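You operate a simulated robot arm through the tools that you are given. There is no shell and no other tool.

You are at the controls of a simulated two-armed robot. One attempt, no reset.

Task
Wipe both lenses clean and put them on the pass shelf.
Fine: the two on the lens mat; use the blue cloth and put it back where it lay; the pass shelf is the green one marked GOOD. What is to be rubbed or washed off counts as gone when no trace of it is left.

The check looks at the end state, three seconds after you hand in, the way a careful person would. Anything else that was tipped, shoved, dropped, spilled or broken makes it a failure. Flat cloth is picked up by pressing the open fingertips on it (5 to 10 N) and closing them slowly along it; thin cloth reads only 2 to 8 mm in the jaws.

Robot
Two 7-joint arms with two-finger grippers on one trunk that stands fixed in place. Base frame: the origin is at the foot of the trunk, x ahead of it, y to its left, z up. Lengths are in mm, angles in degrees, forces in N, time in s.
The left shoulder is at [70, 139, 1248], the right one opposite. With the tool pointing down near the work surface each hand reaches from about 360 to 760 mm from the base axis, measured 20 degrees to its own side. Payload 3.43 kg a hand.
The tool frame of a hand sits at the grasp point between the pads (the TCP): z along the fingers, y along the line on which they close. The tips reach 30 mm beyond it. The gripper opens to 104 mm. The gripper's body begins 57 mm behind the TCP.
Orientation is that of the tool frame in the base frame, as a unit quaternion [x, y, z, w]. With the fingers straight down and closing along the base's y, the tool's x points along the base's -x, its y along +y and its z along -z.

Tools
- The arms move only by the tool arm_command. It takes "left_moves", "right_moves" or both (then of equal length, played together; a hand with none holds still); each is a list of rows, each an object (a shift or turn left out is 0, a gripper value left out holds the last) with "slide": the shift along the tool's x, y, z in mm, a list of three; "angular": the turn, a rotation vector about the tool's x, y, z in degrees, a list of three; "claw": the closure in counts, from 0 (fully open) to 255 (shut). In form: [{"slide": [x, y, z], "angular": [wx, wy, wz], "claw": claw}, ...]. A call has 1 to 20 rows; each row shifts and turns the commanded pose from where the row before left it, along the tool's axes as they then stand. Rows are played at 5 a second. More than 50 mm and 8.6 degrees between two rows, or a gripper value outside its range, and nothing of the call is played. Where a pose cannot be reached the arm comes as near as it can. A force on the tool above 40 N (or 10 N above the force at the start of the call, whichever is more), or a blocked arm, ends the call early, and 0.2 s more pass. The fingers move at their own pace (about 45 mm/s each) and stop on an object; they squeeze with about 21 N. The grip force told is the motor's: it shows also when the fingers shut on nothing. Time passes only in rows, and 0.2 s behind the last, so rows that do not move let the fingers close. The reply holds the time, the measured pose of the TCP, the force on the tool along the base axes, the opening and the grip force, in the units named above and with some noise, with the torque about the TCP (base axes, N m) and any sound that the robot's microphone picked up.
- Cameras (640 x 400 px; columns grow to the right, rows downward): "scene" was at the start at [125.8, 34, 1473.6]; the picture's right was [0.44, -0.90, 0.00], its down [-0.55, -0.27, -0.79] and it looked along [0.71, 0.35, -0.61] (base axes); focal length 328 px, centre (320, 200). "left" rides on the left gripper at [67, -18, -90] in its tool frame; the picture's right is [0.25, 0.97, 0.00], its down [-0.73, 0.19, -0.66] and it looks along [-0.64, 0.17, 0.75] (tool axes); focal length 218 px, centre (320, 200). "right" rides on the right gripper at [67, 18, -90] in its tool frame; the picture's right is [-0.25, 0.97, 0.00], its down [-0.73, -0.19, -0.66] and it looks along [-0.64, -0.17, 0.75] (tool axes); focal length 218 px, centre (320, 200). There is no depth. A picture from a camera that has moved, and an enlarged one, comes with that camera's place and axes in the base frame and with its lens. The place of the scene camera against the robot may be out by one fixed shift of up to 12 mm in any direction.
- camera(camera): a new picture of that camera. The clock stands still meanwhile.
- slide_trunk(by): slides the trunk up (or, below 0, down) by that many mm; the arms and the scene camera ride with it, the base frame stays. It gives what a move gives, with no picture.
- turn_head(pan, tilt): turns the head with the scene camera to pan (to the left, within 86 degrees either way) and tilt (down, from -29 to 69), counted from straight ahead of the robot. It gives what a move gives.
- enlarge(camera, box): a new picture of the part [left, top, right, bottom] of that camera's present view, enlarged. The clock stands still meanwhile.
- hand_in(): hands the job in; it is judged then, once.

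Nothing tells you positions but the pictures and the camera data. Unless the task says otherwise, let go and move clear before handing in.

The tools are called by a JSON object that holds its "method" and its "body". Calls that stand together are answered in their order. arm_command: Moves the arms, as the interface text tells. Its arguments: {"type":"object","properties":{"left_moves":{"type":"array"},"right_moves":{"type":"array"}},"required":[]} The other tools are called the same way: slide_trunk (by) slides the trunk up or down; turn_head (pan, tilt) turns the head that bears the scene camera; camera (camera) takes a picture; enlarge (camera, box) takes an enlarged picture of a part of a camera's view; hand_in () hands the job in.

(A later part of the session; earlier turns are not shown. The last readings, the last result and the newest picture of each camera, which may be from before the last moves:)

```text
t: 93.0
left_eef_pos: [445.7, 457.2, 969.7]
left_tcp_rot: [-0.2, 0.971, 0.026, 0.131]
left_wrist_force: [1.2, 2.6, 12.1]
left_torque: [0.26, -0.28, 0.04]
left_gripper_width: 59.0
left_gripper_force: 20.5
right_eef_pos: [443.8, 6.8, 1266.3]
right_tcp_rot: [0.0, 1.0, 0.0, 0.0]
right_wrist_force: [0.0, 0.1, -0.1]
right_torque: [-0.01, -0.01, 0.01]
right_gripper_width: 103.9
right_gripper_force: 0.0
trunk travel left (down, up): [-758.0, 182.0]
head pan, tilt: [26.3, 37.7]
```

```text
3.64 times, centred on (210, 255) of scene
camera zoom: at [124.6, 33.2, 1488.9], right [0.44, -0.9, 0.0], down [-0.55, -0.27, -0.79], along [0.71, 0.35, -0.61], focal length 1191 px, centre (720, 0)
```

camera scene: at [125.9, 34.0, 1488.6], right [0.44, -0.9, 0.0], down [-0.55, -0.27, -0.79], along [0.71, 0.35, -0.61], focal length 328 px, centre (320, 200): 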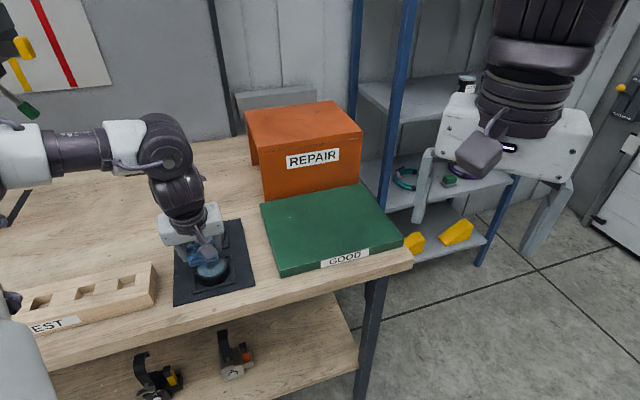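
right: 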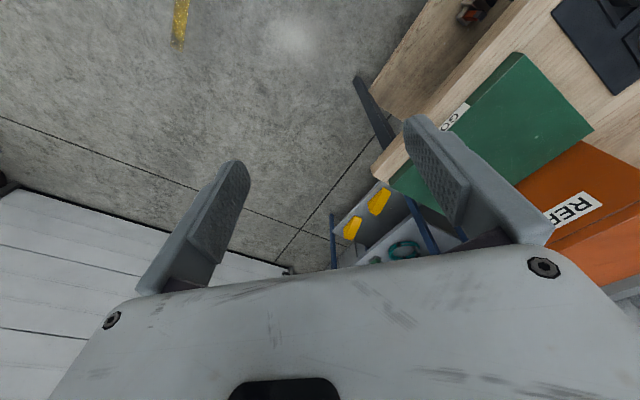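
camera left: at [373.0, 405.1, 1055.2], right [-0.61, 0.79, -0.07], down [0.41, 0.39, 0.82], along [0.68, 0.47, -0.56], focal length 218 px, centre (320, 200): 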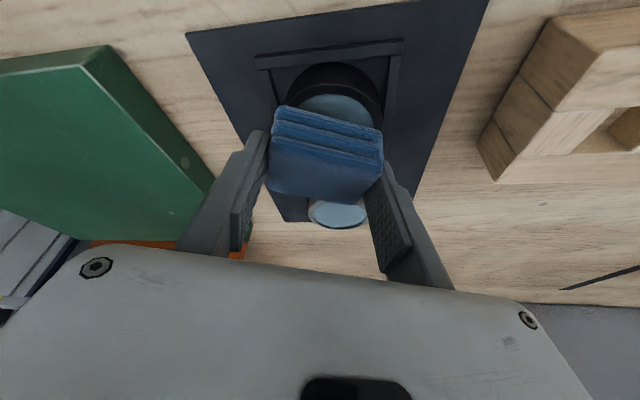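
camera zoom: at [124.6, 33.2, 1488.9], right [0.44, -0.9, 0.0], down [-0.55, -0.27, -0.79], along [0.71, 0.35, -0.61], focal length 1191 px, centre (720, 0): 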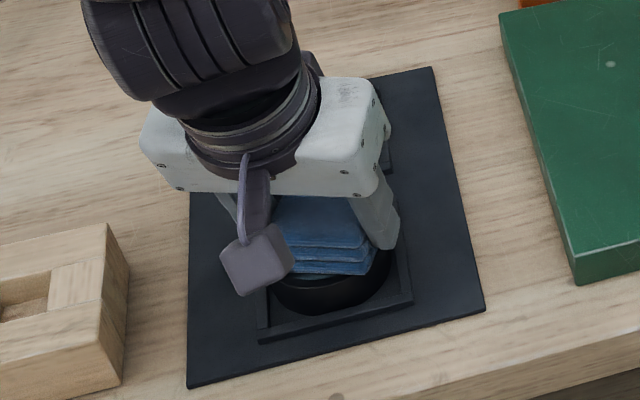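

Contact at 12 N. Scrubbing lens 1 with the same pattern.

{"method": "arm_command", "body": {"left_moves": [{"slide": [-5.8, 0, 1.57]}, {"slide": [-5.8, 0, 1.57]}, {"slide": [5.8, 0, -1.57]}, {"slide": [5.8, 0, -1.57]}, {"slide": [5.8, 0, -1.57]}, {"slide": [5.8, 0, -1.57]}, {"slide": [-5.8, 0, 1.57]}, {"slide": [-5.8, 0, 1.57]}, {"slide": [0, 6, 0]}, {"slide": [0, 6, 0]}, {"slide": [0, -6, 0]}, {"slide": [0, -6, 0]}, {"slide": [0, -6, 0]}, {"slide": [0, -6, 0]}, {"slide": [0, 6, 0]}, {"slide": [0, 6, 0]}, {}]}}

{"method": "arm_command", "body": {"left_moves": [{"slide": [4.8, 0, -1.3]}, {"slide": [4.8, 6, -1.3]}, {"slide": [0, 6, 0]}, {"slide": [5.8, 0, -1.57]}, {"slide": [0, -6, 0]}, {"slide": [0, -6, 0]}, {"slide": [0, -6, 0]}, {"slide": [0, -6, 0]}, {"slide": [5.8, 0, -1.57]}, {"slide": [0, 6, 0]}, {"slide": [0, 6, 0]}, {"slide": [0, 6, 0]}, {"slide": [0, 6, 0]}, {"slide": [4.8, 0, -1.3]}, {"slide": [0, -6, 0]}, {"slide": [0, -6, 0]}, {"slide": [0, -6, 0]}, {"slide": [0, -6, 0]}, {}]}}

{"method": "enlarge", "body": {"camera": "scene", "box": [150, 200, 270, 310]}}

```text
t: 96.5
left_eef_pos: [446.6, 456.2, 966.9]
left_tcp_rot: [-0.201, 0.971, 0.025, 0.129]
left_wrist_force: [2.0, -1.9, 8.4]
left_torque: [-0.04, -0.23, -0.1]
left_gripper_width: 58.6
left_gripper_force: 20.8
right_eef_pos: [444.3, 5.8, 1266.7]
right_tcp_rot: [0.0, 1.0, 0.001, 0.0]
right_wrist_force: [-0.5, -1.2, -0.5]
right_torque: [-0.05, -0.02, -0.05]
right_gripper_width: 104.1
right_gripper_force: 0.1
trunk travel left (down, up): [-758.0, 182.0]
head pan, tilt: [26.3, 37.7]
```

```text
t: 100.5
left_eef_pos: [426.7, 435.7, 967.5]
left_tcp_rot: [-0.201, 0.971, 0.025, 0.129]
left_wrist_force: [-0.7, 2.4, 8.0]
left_torque: [0.24, -0.12, 0.06]
left_gripper_width: 59.0
left_gripper_force: 20.9
right_eef_pos: [442.7, 8.1, 1265.8]
right_tcp_rot: [0.0, 1.0, 0.001, 0.0]
right_wrist_force: [0.3, -0.4, -0.3]
right_torque: [-0.02, -0.01, 0.0]
right_gripper_width: 104.0
right_gripper_force: 0.1
trunk travel left (down, up): [-758.0, 182.0]
head pan, tilt: [26.3, 37.7]
```

```text
3.64 times, centred on (210, 255) of scene
camera zoom: at [124.5, 33.8, 1488.7], right [0.44, -0.9, 0.0], down [-0.55, -0.27, -0.79], along [0.71, 0.35, -0.61], focal length 1191 px, centre (720, 0)
```

zoom: 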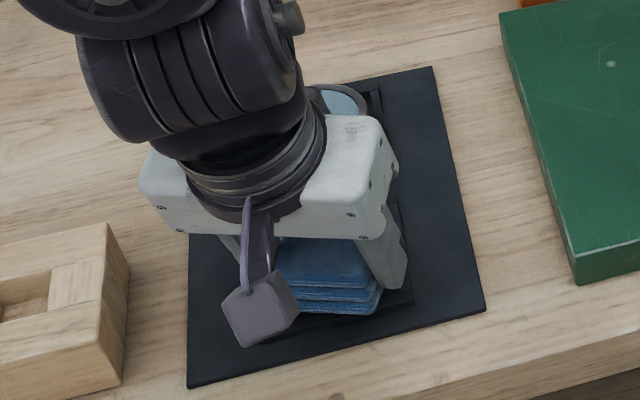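

Lift and move on toward lens 2 to inspect lens 1.

{"method": "arm_command", "body": {"left_moves": [{"slide": [-0.8, 0, -2.9]}, {"slide": [-0.8, 0, -2.9]}, {"slide": [-0.8, 0, -2.9]}, {"slide": [-0.8, 0, -2.9]}, {"slide": [-0.8, 0, -2.9]}, {"slide": [-3.6, 1.8, 1]}, {"slide": [-7.1, 3.45, 1.92]}, {"slide": [-7.1, 3.45, 1.92]}, {"slide": [-7.1, 3.45, 1.92]}, {"slide": [-7.1, 3.45, 1.92]}, {"slide": [-7.1, 3.45, 1.92]}, {"slide": [-7.1, 3.45, 1.92]}, {"slide": [-7.1, 3.45, 1.92]}, {"slide": [-7.1, 3.45, 1.92]}, {"slide": [-7.1, 3.45, 1.92]}, {"slide": [-7.1, 3.45, 1.92]}, {"slide": [-7.1, 3.45, 1.92]}, {"slide": [-7.1, 3.45, 1.92]}, {"slide": [-3.6, 1.8, 1]}, {}]}}

{"method": "camera", "body": {"camera": "left"}}

{"method": "enlarge", "body": {"camera": "scene", "box": [150, 200, 270, 310]}}

```text
t: 104.8
left_eef_pos: [495.9, 515.0, 981.8]
left_tcp_rot: [-0.2, 0.971, 0.025, 0.129]
left_wrist_force: [0.1, 0.3, -0.8]
left_torque: [0.02, 0.04, 0.0]
left_gripper_width: 58.9
left_gripper_force: 20.4
right_eef_pos: [444.6, 6.7, 1267.0]
right_tcp_rot: [0.0, 1.0, 0.0, -0.001]
right_wrist_force: [-0.2, -0.4, -0.1]
right_torque: [-0.06, -0.01, -0.01]
right_gripper_width: 103.9
right_gripper_force: 0.2
trunk travel left (down, up): [-758.0, 182.0]
head pan, tilt: [26.3, 37.7]
```

```text
taken
camera left: at [422.8, 463.2, 1050.6], right [-0.61, 0.79, -0.07], down [0.41, 0.39, 0.82], along [0.68, 0.47, -0.56], focal length 218 px, centre (320, 200)
```

left: 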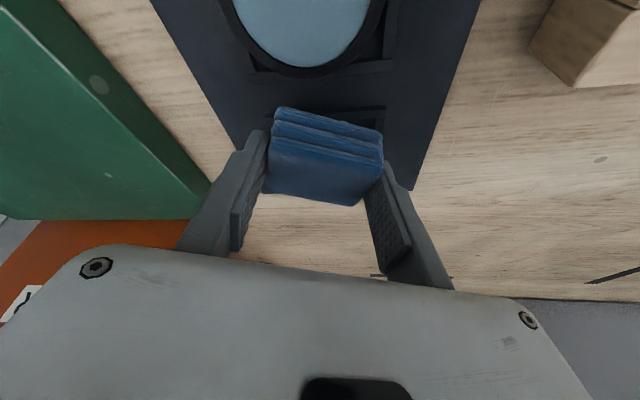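

```text
3.64 times, centred on (210, 255) of scene
camera zoom: at [125.8, 34.0, 1488.6], right [0.44, -0.9, 0.0], down [-0.55, -0.27, -0.79], along [0.71, 0.35, -0.61], focal length 1191 px, centre (720, 0)
```

zoom: 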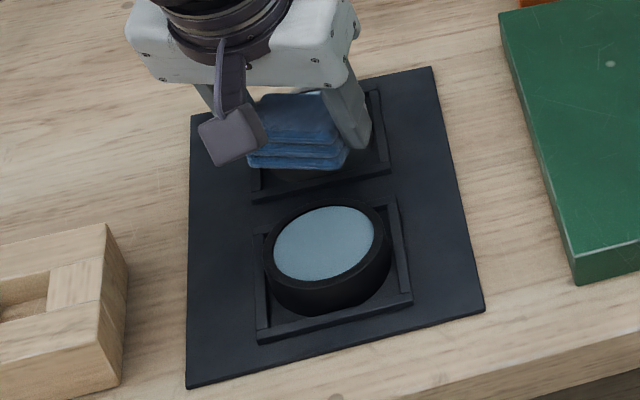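

{"method": "enlarge", "body": {"camera": "left", "box": [220, 0, 400, 85]}}

{"method": "enlarge", "body": {"camera": "scene", "box": [190, 245, 235, 300]}}

```text
3.56 times, centred on (310, 42) of left
camera zoom: at [422.8, 463.2, 1050.6], right [-0.61, 0.79, -0.07], down [0.41, 0.39, 0.82], along [0.68, 0.47, -0.56], focal length 776 px, centre (356, 760)
```

zoom: 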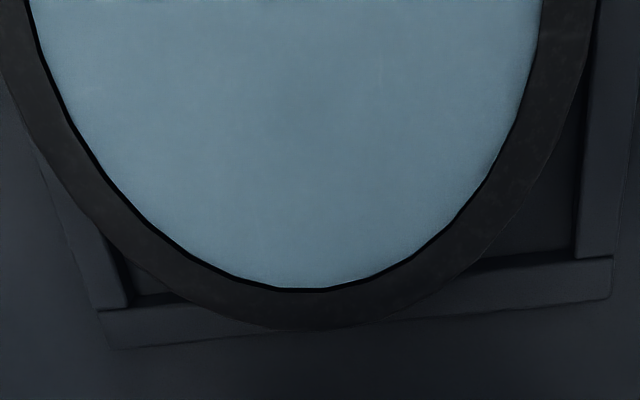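

```text
7.27 times, centred on (212, 272) of scene
camera zoom: at [125.8, 34.0, 1488.6], right [0.44, -0.9, 0.0], down [-0.55, -0.27, -0.79], along [0.71, 0.35, -0.61], focal length 2382 px, centre (1102, -327)
```

zoom: 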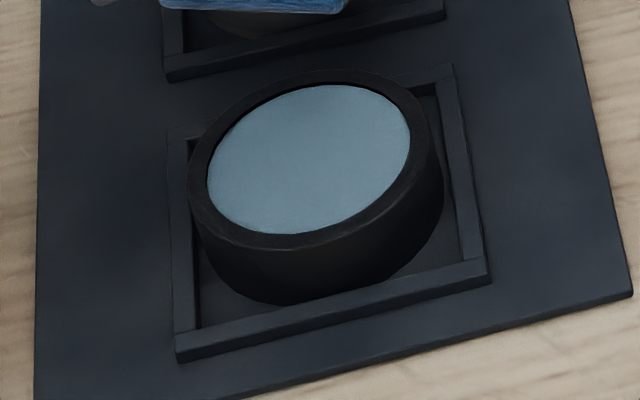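

Lens 1 looks clean too. As insurance against an invisible residue, I'll give each lens one more pass, lens 1 first.

{"method": "arm_command", "body": {"left_moves": [{"slide": [3.7, -1.85, -1]}, {"slide": [7.4, -3.7, -2]}, {"slide": [7.4, -3.7, -2]}, {"slide": [7.4, -3.7, -2]}, {"slide": [7.4, -3.7, -2]}, {"slide": [7.4, -3.7, -2]}, {"slide": [7.4, -3.7, -2]}, {"slide": [7.4, -3.7, -2]}, {"slide": [7.4, -3.7, -2]}, {"slide": [3.7, -1.85, -1]}, {}, {"slide": [0.52, 0, 1.93]}, {"slide": [0.52, 0, 1.93]}, {"slide": [0.52, 0, 1.93]}, {"slide": [0.52, 0, 1.93]}, {"slide": [0.52, 0, 1.93]}, {"slide": [0.52, 0, 1.93]}, {"slide": [0.4, 0, 1.4]}, {}]}}

```text
t: 108.8
left_eef_pos: [446.8, 457.6, 969.5]
left_tcp_rot: [-0.201, 0.971, 0.026, 0.129]
left_wrist_force: [0.0, 0.3, 0.5]
left_torque: [0.0, -0.02, 0.01]
left_gripper_width: 59.1
left_gripper_force: 21.4
right_eef_pos: [446.1, 7.8, 1266.3]
right_tcp_rot: [0.0, 1.0, 0.0, 0.001]
right_wrist_force: [-0.1, 0.5, -0.6]
right_torque: [0.01, -0.02, 0.0]
right_gripper_width: 103.9
right_gripper_force: 0.1
trunk travel left (down, up): [-758.0, 182.0]
head pan, tilt: [26.3, 37.7]
```

{"method": "arm_command", "body": {"left_moves": [{"slide": [0.3, 0, 1.1]}, {"slide": [0.3, 0, 1.1]}, {"slide": [-5.8, 0, 1.57]}, {"slide": [0, 8, 0]}, {"slide": [0, 8, 0]}, {"slide": [5.8, -8, -1.57]}, {"slide": [0, -8, 0]}, {"slide": [0, -8, 0]}, {"slide": [5.8, -8, -1.57]}, {"slide": [0, 8, 0]}, {"slide": [0, 8, 0]}, {"slide": [5.8, 8, -1.57]}, {"slide": [0, 8, 0]}, {"slide": [5.8, -8, -1.57]}, {"slide": [0, -8, 0]}, {"slide": [0, -8, 0]}, {"slide": [-5.8, 0, 1.57]}, {"slide": [-5.8, 6, 1.57]}, {"slide": [-5.8, 0, 1.57]}, {}]}}

```text
t: 113.0
left_eef_pos: [445.2, 453.8, 967.2]
left_tcp_rot: [-0.201, 0.971, 0.026, 0.129]
left_wrist_force: [-2.3, 0.0, 4.9]
left_torque: [0.04, -0.06, -0.03]
left_gripper_width: 59.1
left_gripper_force: 21.3
right_eef_pos: [443.9, 7.0, 1267.3]
right_tcp_rot: [0.001, 1.0, 0.0, 0.0]
right_wrist_force: [-0.5, -0.2, 0.9]
right_torque: [0.0, -0.01, -0.04]
right_gripper_width: 103.8
right_gripper_force: 0.0
trunk travel left (down, up): [-758.0, 182.0]
head pan, tilt: [26.3, 37.7]
```

{"method": "arm_command", "body": {"left_moves": [{"slide": [-0.8, 0, -2.9]}, {"slide": [-0.8, 0, -2.9]}, {"slide": [-0.8, 0, -2.9]}, {"slide": [-0.8, 0, -2.9]}, {"slide": [-0.8, 0, -2.9]}, {"slide": [-3.6, 1.6, 1]}, {"slide": [-7.3, 3.3, 1.98]}, {"slide": [-7.3, 3.3, 1.98]}, {"slide": [-7.3, 3.3, 1.98]}, {"slide": [-7.3, 3.3, 1.98]}, {"slide": [-7.3, 3.3, 1.98]}, {"slide": [-7.3, 3.3, 1.98]}, {"slide": [-7.3, 3.3, 1.98]}, {"slide": [-7.3, 3.3, 1.98]}, {"slide": [-7.3, 3.3, 1.98]}, {"slide": [-7.3, 3.3, 1.98]}, {"slide": [-7.3, 3.3, 1.98]}, {"slide": [-7.3, 3.3, 1.98]}, {"slide": [-7.3, 3.3, 1.98]}, {}]}}

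{"method": "camera", "body": {"camera": "left"}}

```text
t: 117.2
left_eef_pos: [522.8, 537.1, 983.3]
left_tcp_rot: [-0.2, 0.971, 0.025, 0.129]
left_wrist_force: [0.0, -0.4, 0.3]
left_torque: [-0.04, -0.02, -0.01]
left_gripper_width: 58.7
left_gripper_force: 20.7
right_eef_pos: [444.0, 6.8, 1265.9]
right_tcp_rot: [0.0, 1.0, 0.0, 0.0]
right_wrist_force: [0.8, 0.1, -0.2]
right_torque: [-0.04, 0.03, -0.01]
right_gripper_width: 103.9
right_gripper_force: 0.0
trunk travel left (down, up): [-758.0, 182.0]
head pan, tilt: [26.3, 37.7]
```

```text
taken
camera left: at [449.5, 484.2, 1050.4], right [-0.61, 0.79, -0.07], down [0.41, 0.39, 0.82], along [0.68, 0.47, -0.56], focal length 218 px, centre (320, 200)
```

left: 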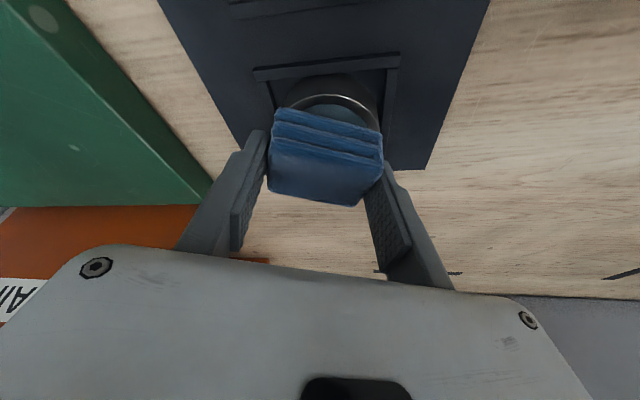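

{"method": "arm_command", "body": {"left_moves": [{"slide": [0.52, 0, 1.93]}, {"slide": [0.52, 0, 1.93]}, {"slide": [0.52, 0, 1.93]}, {"slide": [0.52, 0, 1.93]}, {"slide": [0.52, 0, 1.93]}, {"slide": [0.52, 0, 1.93]}, {"slide": [0.52, 0, 1.93]}, {"slide": [0.4, 0, 1.4]}, {}]}}

```text
t: 119.2
left_eef_pos: [522.8, 536.8, 966.9]
left_tcp_rot: [-0.201, 0.971, 0.025, 0.13]
left_wrist_force: [1.2, 1.2, 7.5]
left_torque: [0.19, -0.13, 0.02]
left_gripper_width: 58.9
left_gripper_force: 20.9
right_eef_pos: [443.4, 7.2, 1265.8]
right_tcp_rot: [0.0, 1.0, 0.0, 0.001]
right_wrist_force: [0.0, -0.5, -0.1]
right_torque: [0.0, 0.0, 0.02]
right_gripper_width: 104.2
right_gripper_force: 0.1
trunk travel left (down, up): [-758.0, 182.0]
head pan, tilt: [26.3, 37.7]
```

{"method": "arm_command", "body": {"left_moves": [{"slide": [-5.8, 0, 1.57]}, {"slide": [0, 8, 0]}, {"slide": [0, 8, 0]}, {"slide": [5.8, -8, -1.57]}, {"slide": [0, -8, 0]}, {"slide": [0, -8, 0]}, {"slide": [5.8, -8, -1.57]}, {"slide": [0, 8, 0]}, {"slide": [0, 8, 0]}, {"slide": [5.8, 8, -1.57]}, {"slide": [0, 8, 0]}, {"slide": [5.8, -8, -1.57]}, {"slide": [0, -8, 0]}, {"slide": [0, -8, 0]}, {"slide": [-5.8, 0, 1.57]}, {"slide": [-5.8, 6, 1.57]}, {"slide": [-5.8, 0, 1.57]}, {}]}}

```text
t: 123.0
left_eef_pos: [523.0, 533.4, 966.8]
left_tcp_rot: [-0.202, 0.97, 0.026, 0.129]
left_wrist_force: [-1.3, -1.2, 6.2]
left_torque: [0.03, -0.07, -0.01]
left_gripper_width: 58.9
left_gripper_force: 21.2
right_eef_pos: [444.0, 6.1, 1266.5]
right_tcp_rot: [0.001, 1.0, 0.001, 0.0]
right_wrist_force: [0.8, 0.3, -0.5]
right_torque: [-0.01, 0.0, -0.02]
right_gripper_width: 103.8
right_gripper_force: 0.0
trunk travel left (down, up): [-758.0, 182.0]
head pan, tilt: [26.3, 37.7]
```

Both lenses have had a second pass. Now I'll raise the cloth well up before lowering the trunk again for the far reach back to its original place.

{"method": "arm_command", "body": {"left_moves": [{"slide": [-0.8, 0, -2.9]}, {"slide": [-1.3, 0, -4.8]}, {"slide": [-2.6, 0, -9.65]}, {"slide": [-2.6, 0, -9.65]}, {"slide": [-2.6, 0, -9.65]}, {"slide": [-2.6, 0, -9.65]}, {"slide": [-2.6, 0, -9.65]}, {"slide": [-2.6, 0, -9.65]}, {"slide": [-2.6, 0, -9.65]}, {"slide": [-2.6, 0, -9.65]}, {"slide": [-2.6, 0, -9.65]}, {"slide": [-2.6, 0, -9.65]}, {"slide": [-2.6, 0, -9.65]}, {"slide": [-2.6, 0, -9.65]}, {"slide": [-2.6, 0, -9.65]}, {"slide": [-2.6, 0, -9.65]}, {"slide": [-2.6, 0, -9.65]}, {"slide": [-2.6, 0, -9.65]}, {"slide": [-1.3, 0, -4.8]}, {}]}}

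{"method": "camera", "body": {"camera": "left"}}

{"method": "enlarge", "body": {"camera": "scene", "box": [140, 170, 260, 310]}}

```text
t: 127.2
left_eef_pos: [523.6, 535.0, 1140.8]
left_tcp_rot: [-0.2, 0.971, 0.026, 0.128]
left_wrist_force: [-0.3, -0.4, -0.2]
left_torque: [-0.02, 0.01, 0.02]
left_gripper_width: 59.0
left_gripper_force: 21.3
right_eef_pos: [444.9, 7.8, 1266.3]
right_tcp_rot: [0.0, 1.0, 0.0, 0.0]
right_wrist_force: [0.1, 0.2, -0.4]
right_torque: [0.01, -0.02, 0.01]
right_gripper_width: 104.1
right_gripper_force: 0.0
trunk travel left (down, up): [-758.0, 182.0]
head pan, tilt: [26.3, 37.7]
```

```text
taken
camera left: at [450.5, 483.4, 1208.6], right [-0.61, 0.79, -0.07], down [0.41, 0.39, 0.82], along [0.68, 0.47, -0.56], focal length 218 px, centre (320, 200)
```

left: 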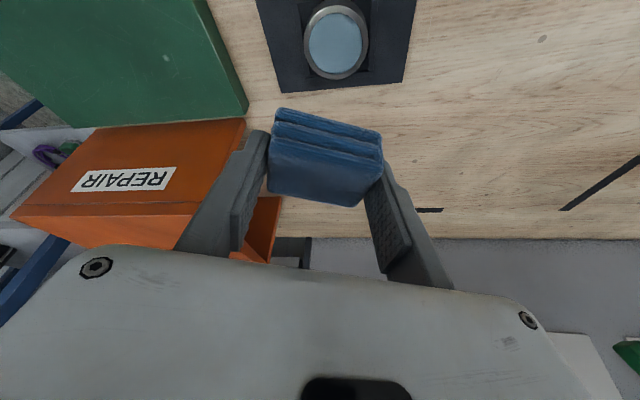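

```text
2.86 times, centred on (200, 240) of scene
camera zoom: at [126.0, 34.2, 1488.6], right [0.44, -0.9, 0.0], down [-0.55, -0.27, -0.79], along [0.71, 0.35, -0.61], focal length 936 px, centre (663, 86)
```

zoom: 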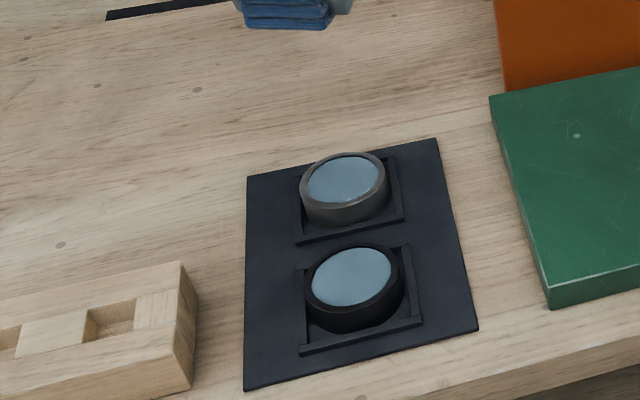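

Both lenses look spotless. Now lower the trunk 145 mm and turn the hand back to the cloth's original heading.

{"method": "slide_trunk", "body": {"by": -145}}

{"method": "arm_command", "body": {"left_moves": [{"angular": [-0.65, 0, -2.41]}, {"angular": [-1.3, 0, -4.83]}, {"angular": [-1.3, 0, -4.83]}, {"angular": [-1.3, 0, -4.83]}, {"angular": [-1.3, 0, -4.83]}, {"angular": [-0.65, 0, -2.41]}, {}]}}

{"method": "camera", "body": {"camera": "left"}}

```text
t: 128.9
left_eef_pos: [522.4, 535.9, 995.1]
left_tcp_rot: [-0.201, 0.971, 0.026, 0.129]
left_wrist_force: [0.0, -0.9, 0.5]
left_torque: [0.01, -0.03, 0.04]
left_gripper_width: 58.7
left_gripper_force: 21.0
right_eef_pos: [445.2, 7.4, 1120.5]
right_tcp_rot: [0.0, 1.0, 0.0, 0.0]
right_wrist_force: [0.8, -0.4, -0.2]
right_torque: [-0.04, 0.0, 0.0]
right_gripper_width: 103.8
right_gripper_force: 0.1
trunk travel left (down, up): [-613.0, 327.0]
head pan, tilt: [26.3, 37.7]
```

```text
t: 130.5
left_eef_pos: [523.7, 534.1, 994.9]
left_tcp_rot: [-0.407, 0.904, 0.053, 0.119]
left_wrist_force: [-0.5, 1.3, 0.0]
left_torque: [-0.03, 0.02, -0.04]
left_gripper_width: 59.0
left_gripper_force: 21.2
right_eef_pos: [445.3, 6.9, 1121.7]
right_tcp_rot: [0.0, 1.0, 0.0, -0.001]
right_wrist_force: [0.1, 0.7, 0.5]
right_torque: [0.0, 0.03, 0.02]
right_gripper_width: 104.1
right_gripper_force: 0.1
trunk travel left (down, up): [-613.0, 327.0]
head pan, tilt: [26.3, 37.7]
```

```text
taken
camera left: at [479.2, 456.6, 1063.3], right [-0.89, 0.46, -0.07], down [0.21, 0.53, 0.82], along [0.41, 0.72, -0.56], focal length 218 px, centre (320, 200)
```

left: 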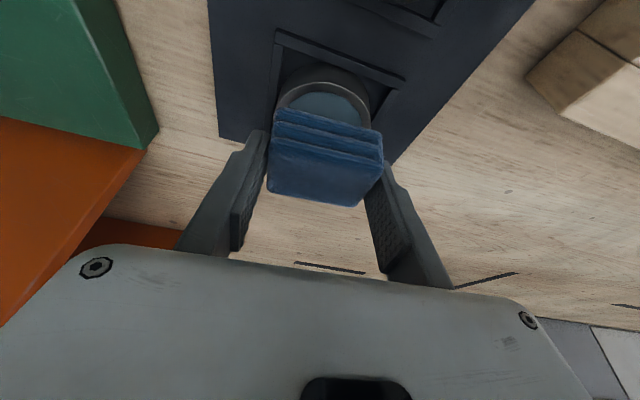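

Now forward to above the cloth's original place, adding 4° of lean for reach.

{"method": "arm_command", "body": {"left_moves": [{"angular": [0, -2, 0]}, {"angular": [0, -2, 0]}, {"slide": [-6.72, -0.87, 3.19]}, {"slide": [-6.72, -0.87, 3.19]}, {"slide": [-6.72, -0.87, 3.19]}, {"slide": [-6.72, -0.87, 3.19]}, {"slide": [-6.72, -0.87, 3.19]}, {"slide": [-6.72, -0.87, 3.19]}, {"slide": [-6.72, -0.87, 3.19]}, {"slide": [-6.72, -0.87, 3.19]}, {"slide": [-6.72, -0.87, 3.19]}, {"slide": [-6.72, -0.87, 3.19]}, {"slide": [-6.72, -0.87, 3.19]}, {"slide": [-6.72, -0.87, 3.19]}, {"slide": [-6.72, -0.87, 3.19]}, {"slide": [-6.72, -0.87, 3.19]}, {"slide": [-6.72, -0.87, 3.19]}, {"slide": [-6.72, -0.87, 3.19]}, {"slide": [-6.72, -0.87, 3.19]}, {"slide": [-6.72, -0.87, 3.19]}]}}

{"method": "camera", "body": {"camera": "left"}}

{"method": "enlarge", "body": {"camera": "scene", "box": [140, 110, 260, 250]}}

```text
t: 134.7
left_eef_pos: [626.0, 623.8, 979.2]
left_tcp_rot: [-0.404, 0.9, 0.066, 0.15]
left_wrist_force: [-0.5, -0.4, 0.3]
left_torque: [0.01, 0.0, -0.01]
left_gripper_width: 58.8
left_gripper_force: 21.3
right_eef_pos: [445.6, 7.8, 1121.1]
right_tcp_rot: [0.0, 1.0, 0.0, 0.0]
right_wrist_force: [-0.1, -1.0, 0.2]
right_torque: [0.01, 0.02, 0.0]
right_gripper_width: 103.8
right_gripper_force: 0.1
trunk travel left (down, up): [-613.0, 327.0]
head pan, tilt: [26.3, 37.7]
```

```text
taken
camera left: at [577.0, 542.0, 1042.1], right [-0.88, 0.46, -0.08], down [0.17, 0.48, 0.86], along [0.44, 0.74, -0.51], focal length 218 px, centre (320, 200)
```

left: 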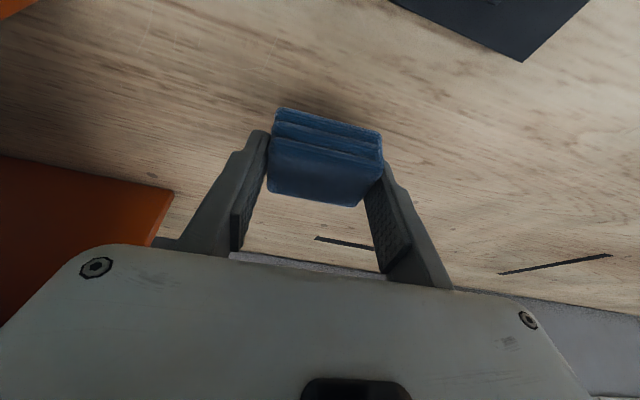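

```text
2.86 times, centred on (200, 180) of scene
camera zoom: at [125.9, 34.1, 1343.6], right [0.44, -0.9, 0.0], down [-0.55, -0.27, -0.79], along [0.71, 0.35, -0.61], focal length 936 px, centre (663, 257)
```

zoom: 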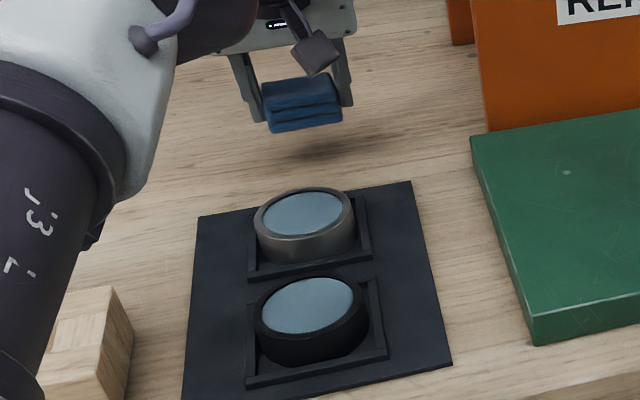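

Straight down now toward the bench.

{"method": "arm_command", "body": {"left_moves": [{"slide": [0.75, 0, 1.89]}, {"slide": [0.75, 0, 1.89]}, {"slide": [0.75, 0, 1.89]}, {"slide": [0.75, 0, 1.89]}, {"slide": [0.75, 0, 1.89]}, {"slide": [0.75, 0, 1.89]}, {"slide": [0.75, 0, 1.89]}, {"slide": [0.75, 0, 1.89]}, {"slide": [0.75, 0, 1.89]}, {"slide": [0.75, 0, 1.89]}, {"slide": [0.75, 0, 1.89]}, {"slide": [0.75, 0, 1.89]}, {"slide": [0.75, 0, 1.89]}, {"slide": [0.75, 0, 1.89]}, {"slide": [0.75, 0, 1.89]}, {"slide": [0.75, 0, 1.89]}, {}]}}

{"method": "camera", "body": {"camera": "left"}}

{"method": "enlarge", "body": {"camera": "scene", "box": [160, 110, 250, 200]}}

```text
t: 138.3
left_eef_pos: [622.4, 622.6, 947.6]
left_tcp_rot: [-0.404, 0.9, 0.067, 0.151]
left_wrist_force: [-0.4, -0.4, -0.9]
left_torque: [0.03, -0.01, 0.0]
left_gripper_width: 59.1
left_gripper_force: 20.8
right_eef_pos: [444.2, 6.9, 1120.9]
right_tcp_rot: [0.0, 1.0, 0.0, 0.0]
right_wrist_force: [0.3, 0.1, 0.2]
right_torque: [-0.01, 0.01, 0.02]
right_gripper_width: 104.2
right_gripper_force: 0.1
trunk travel left (down, up): [-613.0, 327.0]
head pan, tilt: [26.3, 37.7]
```

```text
taken
camera left: at [574.5, 540.3, 1009.2], right [-0.88, 0.46, -0.08], down [0.17, 0.48, 0.86], along [0.44, 0.74, -0.51], focal length 218 px, centre (320, 200)
```

left: 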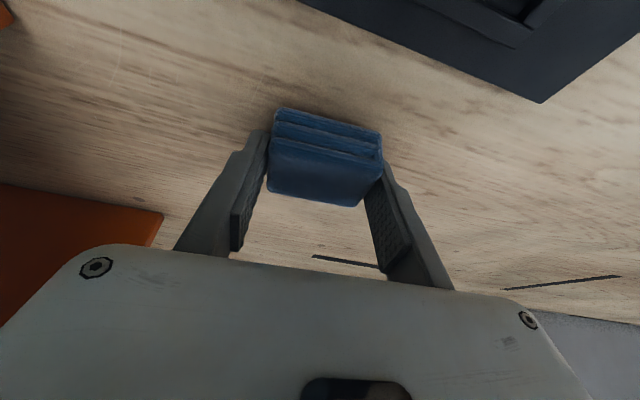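

```text
4.44 times, centred on (205, 155) of scene
camera zoom: at [125.9, 34.0, 1343.6], right [0.44, -0.9, 0.0], down [-0.55, -0.27, -0.79], along [0.71, 0.35, -0.61], focal length 1456 px, centre (831, 400)
```

zoom: 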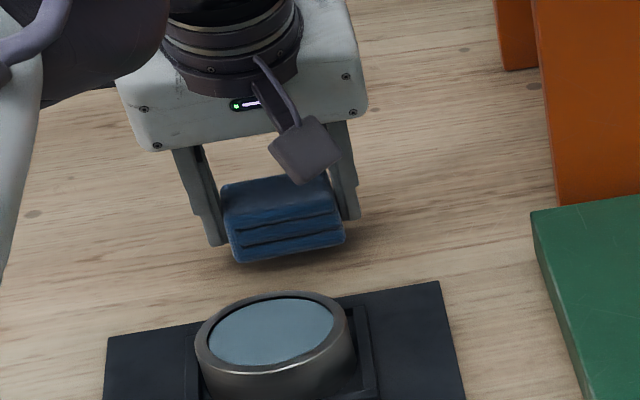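

Close to the bench; the picture suggests it is about 5 mm too far out, so I'll ease back slightly while lowering the last bit.

{"method": "arm_command", "body": {"left_moves": [{"slide": [1.1, 0, 0.69]}, {"slide": [1.1, 0, 0.69]}, {"slide": [1.1, 0, 0.69]}, {"slide": [1.1, 0, 0.69]}, {"slide": [1.1, 0, 0.69]}, {}]}}

```text
t: 139.7
left_eef_pos: [618.9, 619.6, 941.1]
left_tcp_rot: [-0.404, 0.9, 0.067, 0.151]
left_wrist_force: [-0.6, -0.4, 0.0]
left_torque: [0.01, 0.04, 0.0]
left_gripper_width: 58.8
left_gripper_force: 20.7
right_eef_pos: [445.1, 7.0, 1122.4]
right_tcp_rot: [0.0, 1.0, -0.001, 0.0]
right_wrist_force: [-0.4, -0.2, 0.1]
right_torque: [0.03, -0.03, 0.0]
right_gripper_width: 104.0
right_gripper_force: 0.1
trunk travel left (down, up): [-613.0, 327.0]
head pan, tilt: [26.3, 37.7]
```

{"method": "arm_command", "body": {"left_moves": [{"slide": [0.33, 0, 0.95]}, {"slide": [0.33, 0, 0.95]}, {}]}}

{"method": "enlarge", "body": {"camera": "scene", "box": [160, 110, 250, 200]}}

```text
t: 140.5
left_eef_pos: [618.5, 620.5, 939.5]
left_tcp_rot: [-0.405, 0.899, 0.067, 0.152]
left_wrist_force: [0.3, 0.0, 0.0]
left_torque: [0.0, 0.01, 0.01]
left_gripper_width: 59.0
left_gripper_force: 20.2
right_eef_pos: [445.4, 7.2, 1122.0]
right_tcp_rot: [0.0, 1.0, 0.0, 0.0]
right_wrist_force: [0.0, -1.4, 0.3]
right_torque: [-0.04, -0.01, 0.0]
right_gripper_width: 104.1
right_gripper_force: 0.1
trunk travel left (down, up): [-613.0, 327.0]
head pan, tilt: [26.3, 37.7]
```

```text
4.44 times, centred on (205, 155) of scene
camera zoom: at [125.9, 34.0, 1343.6], right [0.44, -0.9, 0.0], down [-0.55, -0.27, -0.79], along [0.71, 0.35, -0.61], focal length 1456 px, centre (831, 400)
```

zoom: 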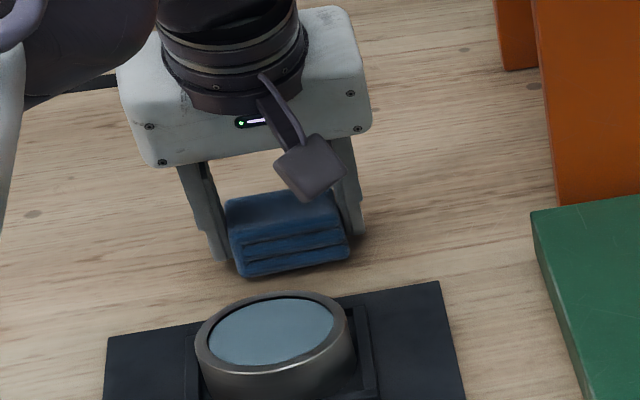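

The cloth now matches its original image position. One more millimetre, then release.

{"method": "arm_command", "body": {"left_moves": [{"slide": [0.33, 0, 0.95]}, {}, {"claw": 135}, {"claw": 100}, {"claw": 60}, {"claw": 0}, {}, {}]}}

{"method": "camera", "body": {"camera": "left"}}

{"method": "enlarge", "body": {"camera": "scene", "box": [140, 90, 260, 220]}}

```text
t: 142.3
left_eef_pos: [621.3, 617.2, 939.9]
left_tcp_rot: [-0.403, 0.9, 0.067, 0.153]
left_wrist_force: [2.9, -2.0, 7.0]
left_torque: [0.13, 0.09, -0.1]
left_gripper_width: 100.4
left_gripper_force: 0.0
right_eef_pos: [444.5, 6.0, 1121.3]
right_tcp_rot: [0.0, 1.0, 0.001, -0.001]
right_wrist_force: [-0.4, 0.2, 0.6]
right_torque: [0.02, -0.04, 0.01]
right_gripper_width: 104.0
right_gripper_force: 0.0
trunk travel left (down, up): [-613.0, 327.0]
head pan, tilt: [26.3, 37.7]
```

```text
taken
camera left: at [572.6, 535.5, 1002.5], right [-0.88, 0.47, -0.08], down [0.17, 0.48, 0.86], along [0.44, 0.74, -0.5], focal length 218 px, centre (320, 200)
```

left: 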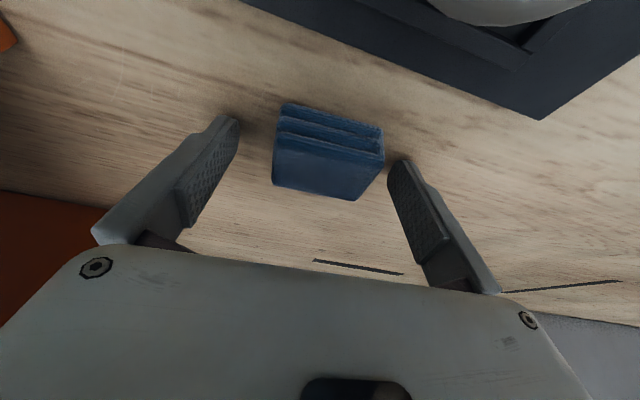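

```text
3.08 times, centred on (200, 155) of scene
camera zoom: at [125.8, 32.3, 1343.7], right [0.44, -0.9, 0.0], down [-0.55, -0.27, -0.79], along [0.71, 0.35, -0.61], focal length 1008 px, centre (689, 338)
```

zoom: 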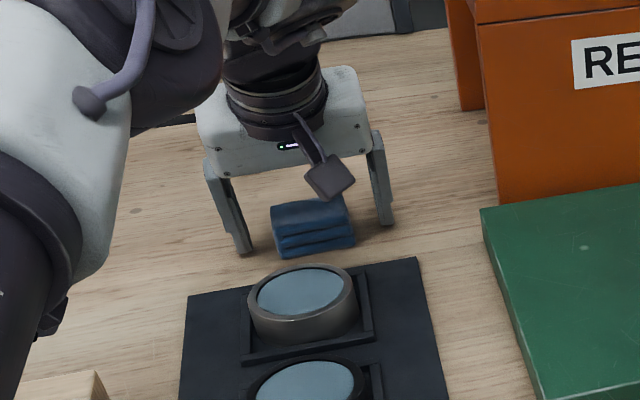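

The cloth lies back in its original spot with the same heading. I'll rise straight up away from it, then raise the trunk and look at the lenses and the GOOD shelf.

{"method": "arm_command", "body": {"left_moves": [{"slide": [-1.6, 0, -4.7]}, {"slide": [-3.3, 0, -9.5]}, {"slide": [-3.3, 0, -9.5]}, {"slide": [-3.3, 0, -9.5]}, {"slide": [-5, 0, -14]}, {"slide": [-5, 0, -14]}, {"slide": [10, 0, -25]}, {"slide": [20, 0, -25]}, {"slide": [20, 0, -20], "angular": [0, 6, 0]}, {"slide": [20, 0, -10], "angular": [0, 6, 0]}, {"slide": [20, 0, -10], "angular": [0, 7, 0]}, {}]}}

{"method": "slide_trunk", "body": {"by": 130}}

{"method": "camera", "body": {"camera": "left"}}

{"method": "camera", "body": {"camera": "scene"}}

```text
t: 144.9
left_eef_pos: [539.2, 535.1, 1054.9]
left_tcp_rot: [-0.41, 0.912, 0.011, 0.028]
left_wrist_force: [0.7, -0.7, -0.2]
left_torque: [0.01, 0.03, 0.0]
left_gripper_width: 104.1
left_gripper_force: 0.0
left hand out of reach, approached as far as the arm can: row 10, 11
right_eef_pos: [445.1, 6.9, 1121.0]
right_tcp_rot: [0.0, 1.0, 0.0, -0.002]
right_wrist_force: [0.3, 0.7, 0.6]
right_torque: [0.02, 0.07, 0.02]
right_gripper_width: 104.1
right_gripper_force: 0.0
trunk travel left (down, up): [-613.0, 327.0]
head pan, tilt: [26.3, 37.7]
```

```text
t: 146.4
left_eef_pos: [538.7, 534.3, 1184.0]
left_tcp_rot: [-0.41, 0.912, 0.011, 0.028]
left_wrist_force: [-0.9, -0.7, -0.1]
left_torque: [0.0, -0.01, 0.0]
left_gripper_width: 103.9
left_gripper_force: 0.1
right_eef_pos: [444.9, 7.1, 1251.0]
right_tcp_rot: [0.0, 1.0, 0.0, 0.0]
right_wrist_force: [0.4, -0.9, 0.0]
right_torque: [0.01, -0.03, -0.01]
right_gripper_width: 104.1
right_gripper_force: 0.0
trunk travel left (down, up): [-743.0, 197.0]
head pan, tilt: [26.3, 37.7]
```

```text
taken
camera left: at [504.8, 468.5, 1269.4], right [-0.89, 0.45, -0.02], down [0.31, 0.64, 0.7], along [0.33, 0.62, -0.71], focal length 218 px, centre (320, 200)
```

left: 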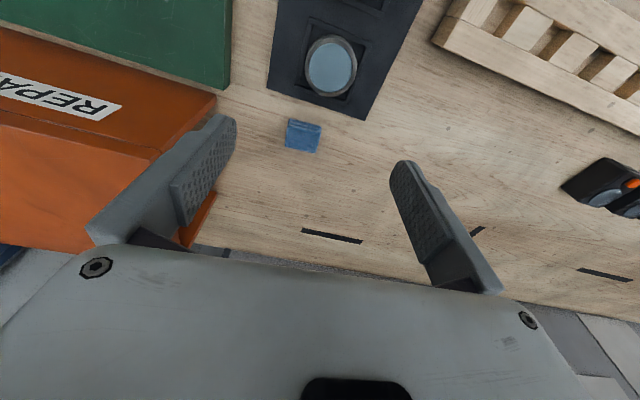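

```text
taken
camera scene: at [126.1, 34.0, 1473.5], right [0.44, -0.9, 0.0], down [-0.55, -0.27, -0.79], along [0.71, 0.35, -0.61], focal length 328 px, centre (320, 200)
```

scene: 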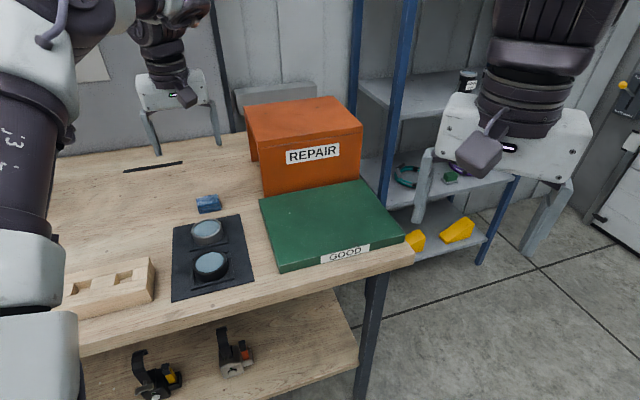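

The cloth matches its initial picture exactly. I'll level the tool, turn the hand to a neutral heading and look over the lenses and the GOOD shelf from above.

{"method": "arm_command", "body": {"left_moves": [{"angular": [0, 3.4, 0]}, {"angular": [0, 0, 8.1]}, {"angular": [0, 0, 8.1]}, {"angular": [0, 0, 8.1]}, {"angular": [0, 0, 8.1]}, {"angular": [0, 0, 8.1]}, {"angular": [0, 0, 8.0]}, {"slide": [30, -38, 0]}, {"slide": [30, -38, 0]}, {"slide": [30, -38, 0]}, {}, {}]}}

{"method": "camera", "body": {"camera": "left"}}

{"method": "camera", "body": {"camera": "scene"}}

```text
t: 149.0
left_eef_pos: [441.5, 415.1, 1173.8]
left_tcp_rot: [0.001, 1.0, 0.0, 0.002]
left_wrist_force: [-0.5, 0.3, -0.4]
left_torque: [0.0, -0.02, 0.02]
left_gripper_width: 104.1
left_gripper_force: 0.1
left hand out of reach, approached as far as the arm can: row 1
right_eef_pos: [444.2, 7.1, 1252.2]
right_tcp_rot: [-0.001, 1.0, -0.001, 0.0]
right_wrist_force: [0.2, 0.1, -0.1]
right_torque: [0.0, 0.01, 0.02]
right_gripper_width: 103.9
right_gripper_force: 0.0
trunk travel left (down, up): [-743.0, 197.0]
head pan, tilt: [26.3, 37.7]
```

```text
taken
camera left: at [375.5, 395.8, 1262.0], right [-0.25, 0.97, 0.0], down [0.73, 0.19, 0.66], along [0.64, 0.17, -0.75], focal length 218 px, centre (320, 200)
```

left: 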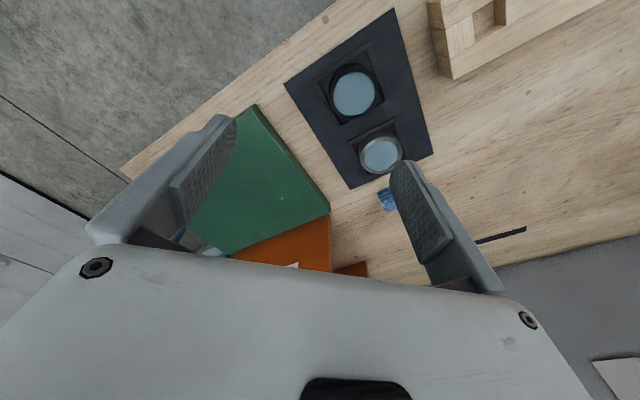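

```text
taken
camera scene: at [125.9, 34.3, 1473.6], right [0.44, -0.9, 0.0], down [-0.55, -0.27, -0.79], along [0.71, 0.35, -0.61], focal length 328 px, centre (320, 200)
```

scene: 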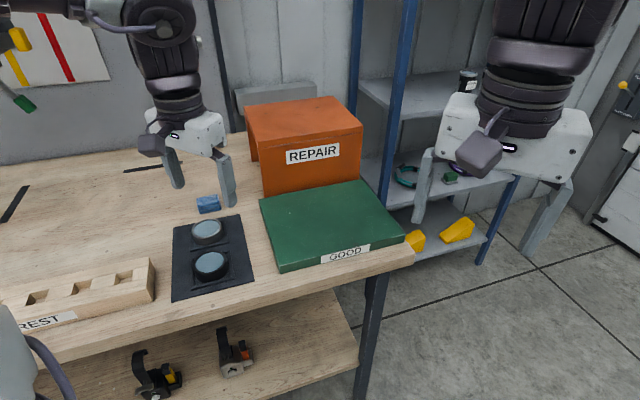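

{"method": "enlarge", "body": {"camera": "left", "box": [180, 80, 340, 260]}}

{"method": "enlarge", "body": {"camera": "left", "box": [280, 10, 440, 210]}}

{"method": "enlarge", "body": {"camera": "scene", "box": [250, 160, 420, 280]}}

```text
2.22 times, centred on (260, 170) of left
camera zoom: at [375.5, 395.8, 1262.0], right [-0.25, 0.97, 0.0], down [0.73, 0.19, 0.66], along [0.64, 0.17, -0.75], focal length 485 px, centre (453, 267)
```

zoom: 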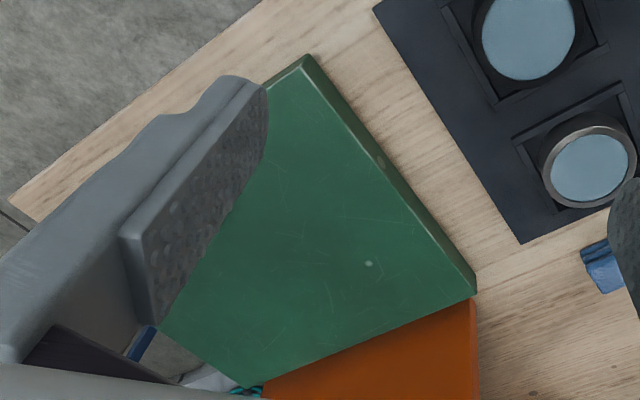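

```text
2.00 times, centred on (360, 110) of left
camera zoom: at [375.5, 395.8, 1262.0], right [-0.25, 0.97, 0.0], down [0.73, 0.19, 0.66], along [0.64, 0.17, -0.75], focal length 436 px, centre (240, 380)
```

zoom: 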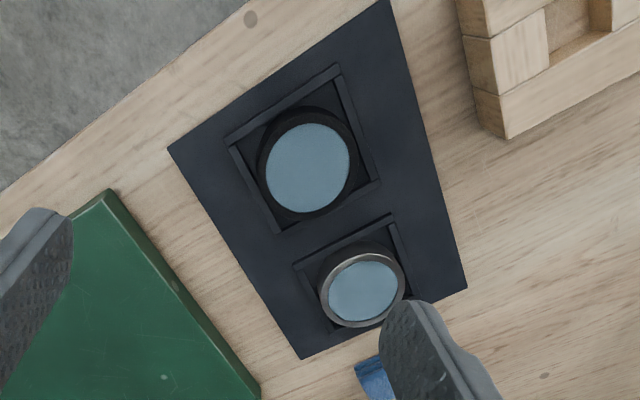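

```text
3.33 times, centred on (335, 220) of scene
camera zoom: at [125.9, 34.3, 1473.6], right [0.44, -0.9, 0.0], down [-0.55, -0.27, -0.79], along [0.71, 0.35, -0.61], focal length 1092 px, centre (270, 133)
```

zoom: 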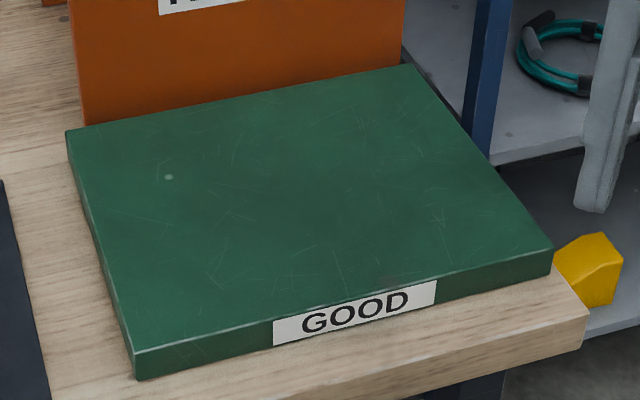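

The GOOD shelf's top is near z 928 with its near-left corner at about (508,325); I plan drop spots near (590,327) and (670,245). Now I'll hover vertically over lens 2 at about (531,544).

{"method": "arm_command", "body": {"left_moves": [{"slide": [-17.9, 25.8, 32.8]}, {"slide": [-17.9, 25.8, 32.8]}, {"slide": [-17.9, 25.8, 32.8]}, {"slide": [-17.9, 25.8, 32.8]}, {"slide": [-17.9, 25.8, 32.8]}, {}, {}]}}

{"method": "camera", "body": {"camera": "left"}}

{"method": "camera", "body": {"camera": "scene"}}

```text
t: 150.6
left_eef_pos: [531.3, 543.9, 1009.2]
left_tcp_rot: [0.001, 1.0, 0.0, 0.002]
left_wrist_force: [-0.1, 0.3, 0.5]
left_torque: [0.02, -0.01, 0.0]
left_gripper_width: 103.9
left_gripper_force: 0.0
right_eef_pos: [445.3, 7.4, 1252.0]
right_tcp_rot: [0.0, 1.0, 0.0, 0.0]
right_wrist_force: [1.2, -0.3, -1.0]
right_torque: [0.01, -0.02, -0.05]
right_gripper_width: 103.9
right_gripper_force: 0.0
trunk travel left (down, up): [-743.0, 197.0]
head pan, tilt: [26.3, 37.7]
```

```text
taken
camera left: at [464.8, 525.8, 1097.7], right [-0.25, 0.97, 0.0], down [0.73, 0.19, 0.66], along [0.64, 0.16, -0.75], focal length 218 px, centre (320, 200)
```

left: 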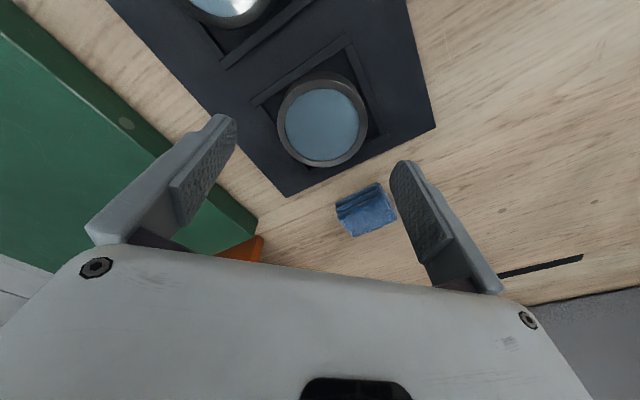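

```text
taken
camera scene: at [125.4, 33.7, 1473.6], right [0.44, -0.9, 0.0], down [-0.55, -0.27, -0.79], along [0.71, 0.35, -0.61], focal length 328 px, centre (320, 200)
```

scene: 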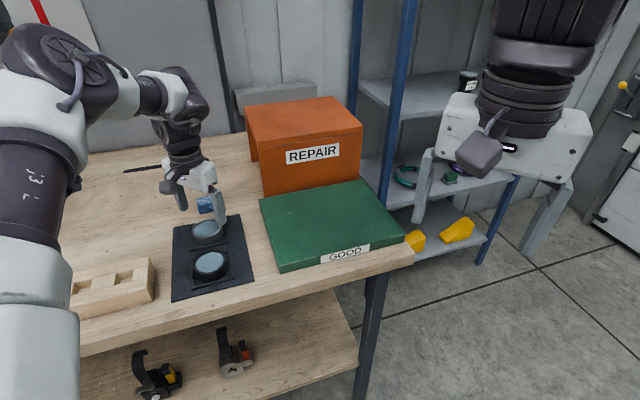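

{"method": "enlarge", "body": {"camera": "left", "box": [230, 30, 410, 200]}}

```text
2.35 times, centred on (320, 115) of left
camera zoom: at [464.8, 525.8, 1097.7], right [-0.25, 0.97, 0.0], down [0.73, 0.19, 0.66], along [0.64, 0.16, -0.75], focal length 514 px, centre (320, 400)
```

zoom: 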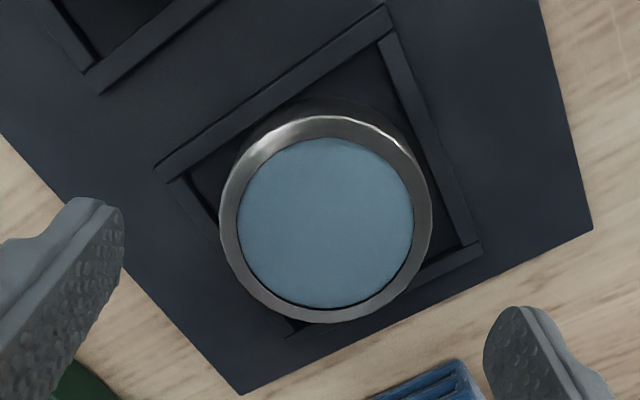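

Lens 2 centre is at about (528.5,543.5) and fits between the open fingers. I'll descend to z 952 so the tips stay above the mat's frame, then check for contact.

{"method": "arm_command", "body": {"left_moves": [{"slide": [2.5, 0, 15]}, {"slide": [0, 0, 15]}, {"slide": [0, 0, 12]}, {"slide": [0, 0, 8]}, {"slide": [0, 0, 7]}, {}, {}]}}

{"method": "camera", "body": {"camera": "left"}}

{"method": "enlarge", "body": {"camera": "scene", "box": [150, 170, 260, 300]}}

```text
t: 152.2
left_eef_pos: [529.8, 543.0, 953.9]
left_tcp_rot: [0.001, 1.0, 0.0, 0.0]
left_wrist_force: [0.2, -0.3, -0.3]
left_torque: [0.03, -0.03, 0.03]
left_gripper_width: 104.0
left_gripper_force: 0.1
right_eef_pos: [444.9, 7.8, 1251.5]
right_tcp_rot: [0.0, 1.0, 0.0, 0.0]
right_wrist_force: [0.5, 0.1, 0.0]
right_torque: [0.03, -0.01, -0.01]
right_gripper_width: 103.8
right_gripper_force: 0.0
trunk travel left (down, up): [-743.0, 197.0]
head pan, tilt: [26.3, 37.7]
```

```text
taken
camera left: at [463.2, 525.2, 1041.9], right [-0.25, 0.97, 0.0], down [0.73, 0.19, 0.66], along [0.64, 0.17, -0.75], focal length 218 px, centre (320, 200)
```

left: 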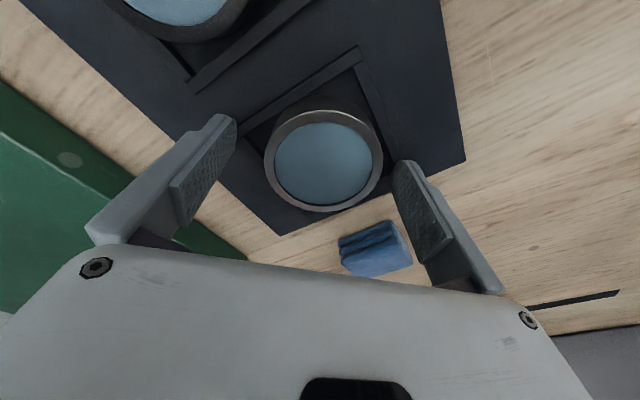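

```text
3.08 times, centred on (205, 235) of scene
camera zoom: at [125.8, 34.0, 1473.6], right [0.44, -0.9, 0.0], down [-0.55, -0.27, -0.79], along [0.71, 0.35, -0.61], focal length 1008 px, centre (674, 92)
```

zoom: 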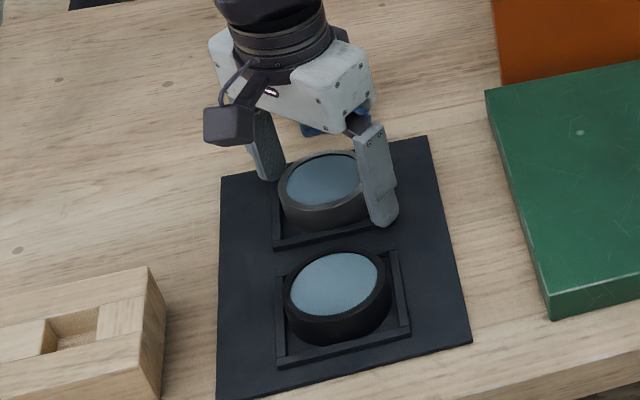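

The lens is centred between the fingers with no contact. Closing on it.

{"method": "arm_command", "body": {"left_moves": [{"slide": [0, 0, 2], "claw": 40}, {"claw": 60}, {"claw": 75}, {"claw": 90}, {"claw": 120}, {"claw": 255}, {}, {}]}}

{"method": "camera", "body": {"camera": "left"}}

```text
t: 154.0
left_eef_pos: [530.4, 546.3, 948.4]
left_tcp_rot: [0.001, 1.0, 0.0, 0.0]
left_wrist_force: [3.7, 10.4, 1.9]
left_torque: [0.32, -0.01, -0.14]
left_gripper_width: 71.4
left_gripper_force: 21.2
right_eef_pos: [444.4, 8.3, 1251.0]
right_tcp_rot: [0.0, 1.0, -0.001, 0.0]
right_wrist_force: [-0.2, -0.3, 0.1]
right_torque: [0.0, 0.0, -0.02]
right_gripper_width: 104.1
right_gripper_force: 0.0
trunk travel left (down, up): [-743.0, 197.0]
head pan, tilt: [26.3, 37.7]
```

```text
taken
camera left: at [463.7, 526.9, 1038.9], right [-0.25, 0.97, 0.0], down [0.73, 0.19, 0.66], along [0.64, 0.17, -0.75], focal length 218 px, centre (320, 200)
```

left: 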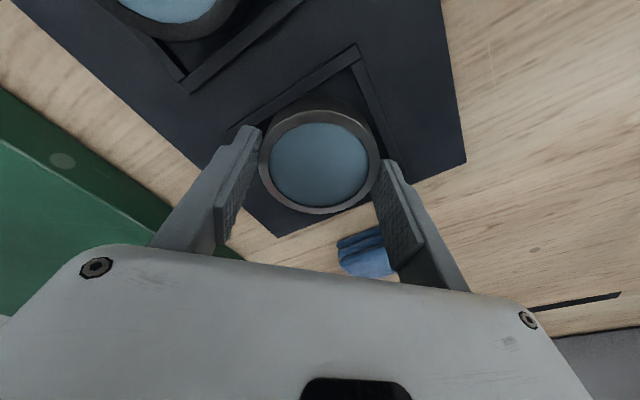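

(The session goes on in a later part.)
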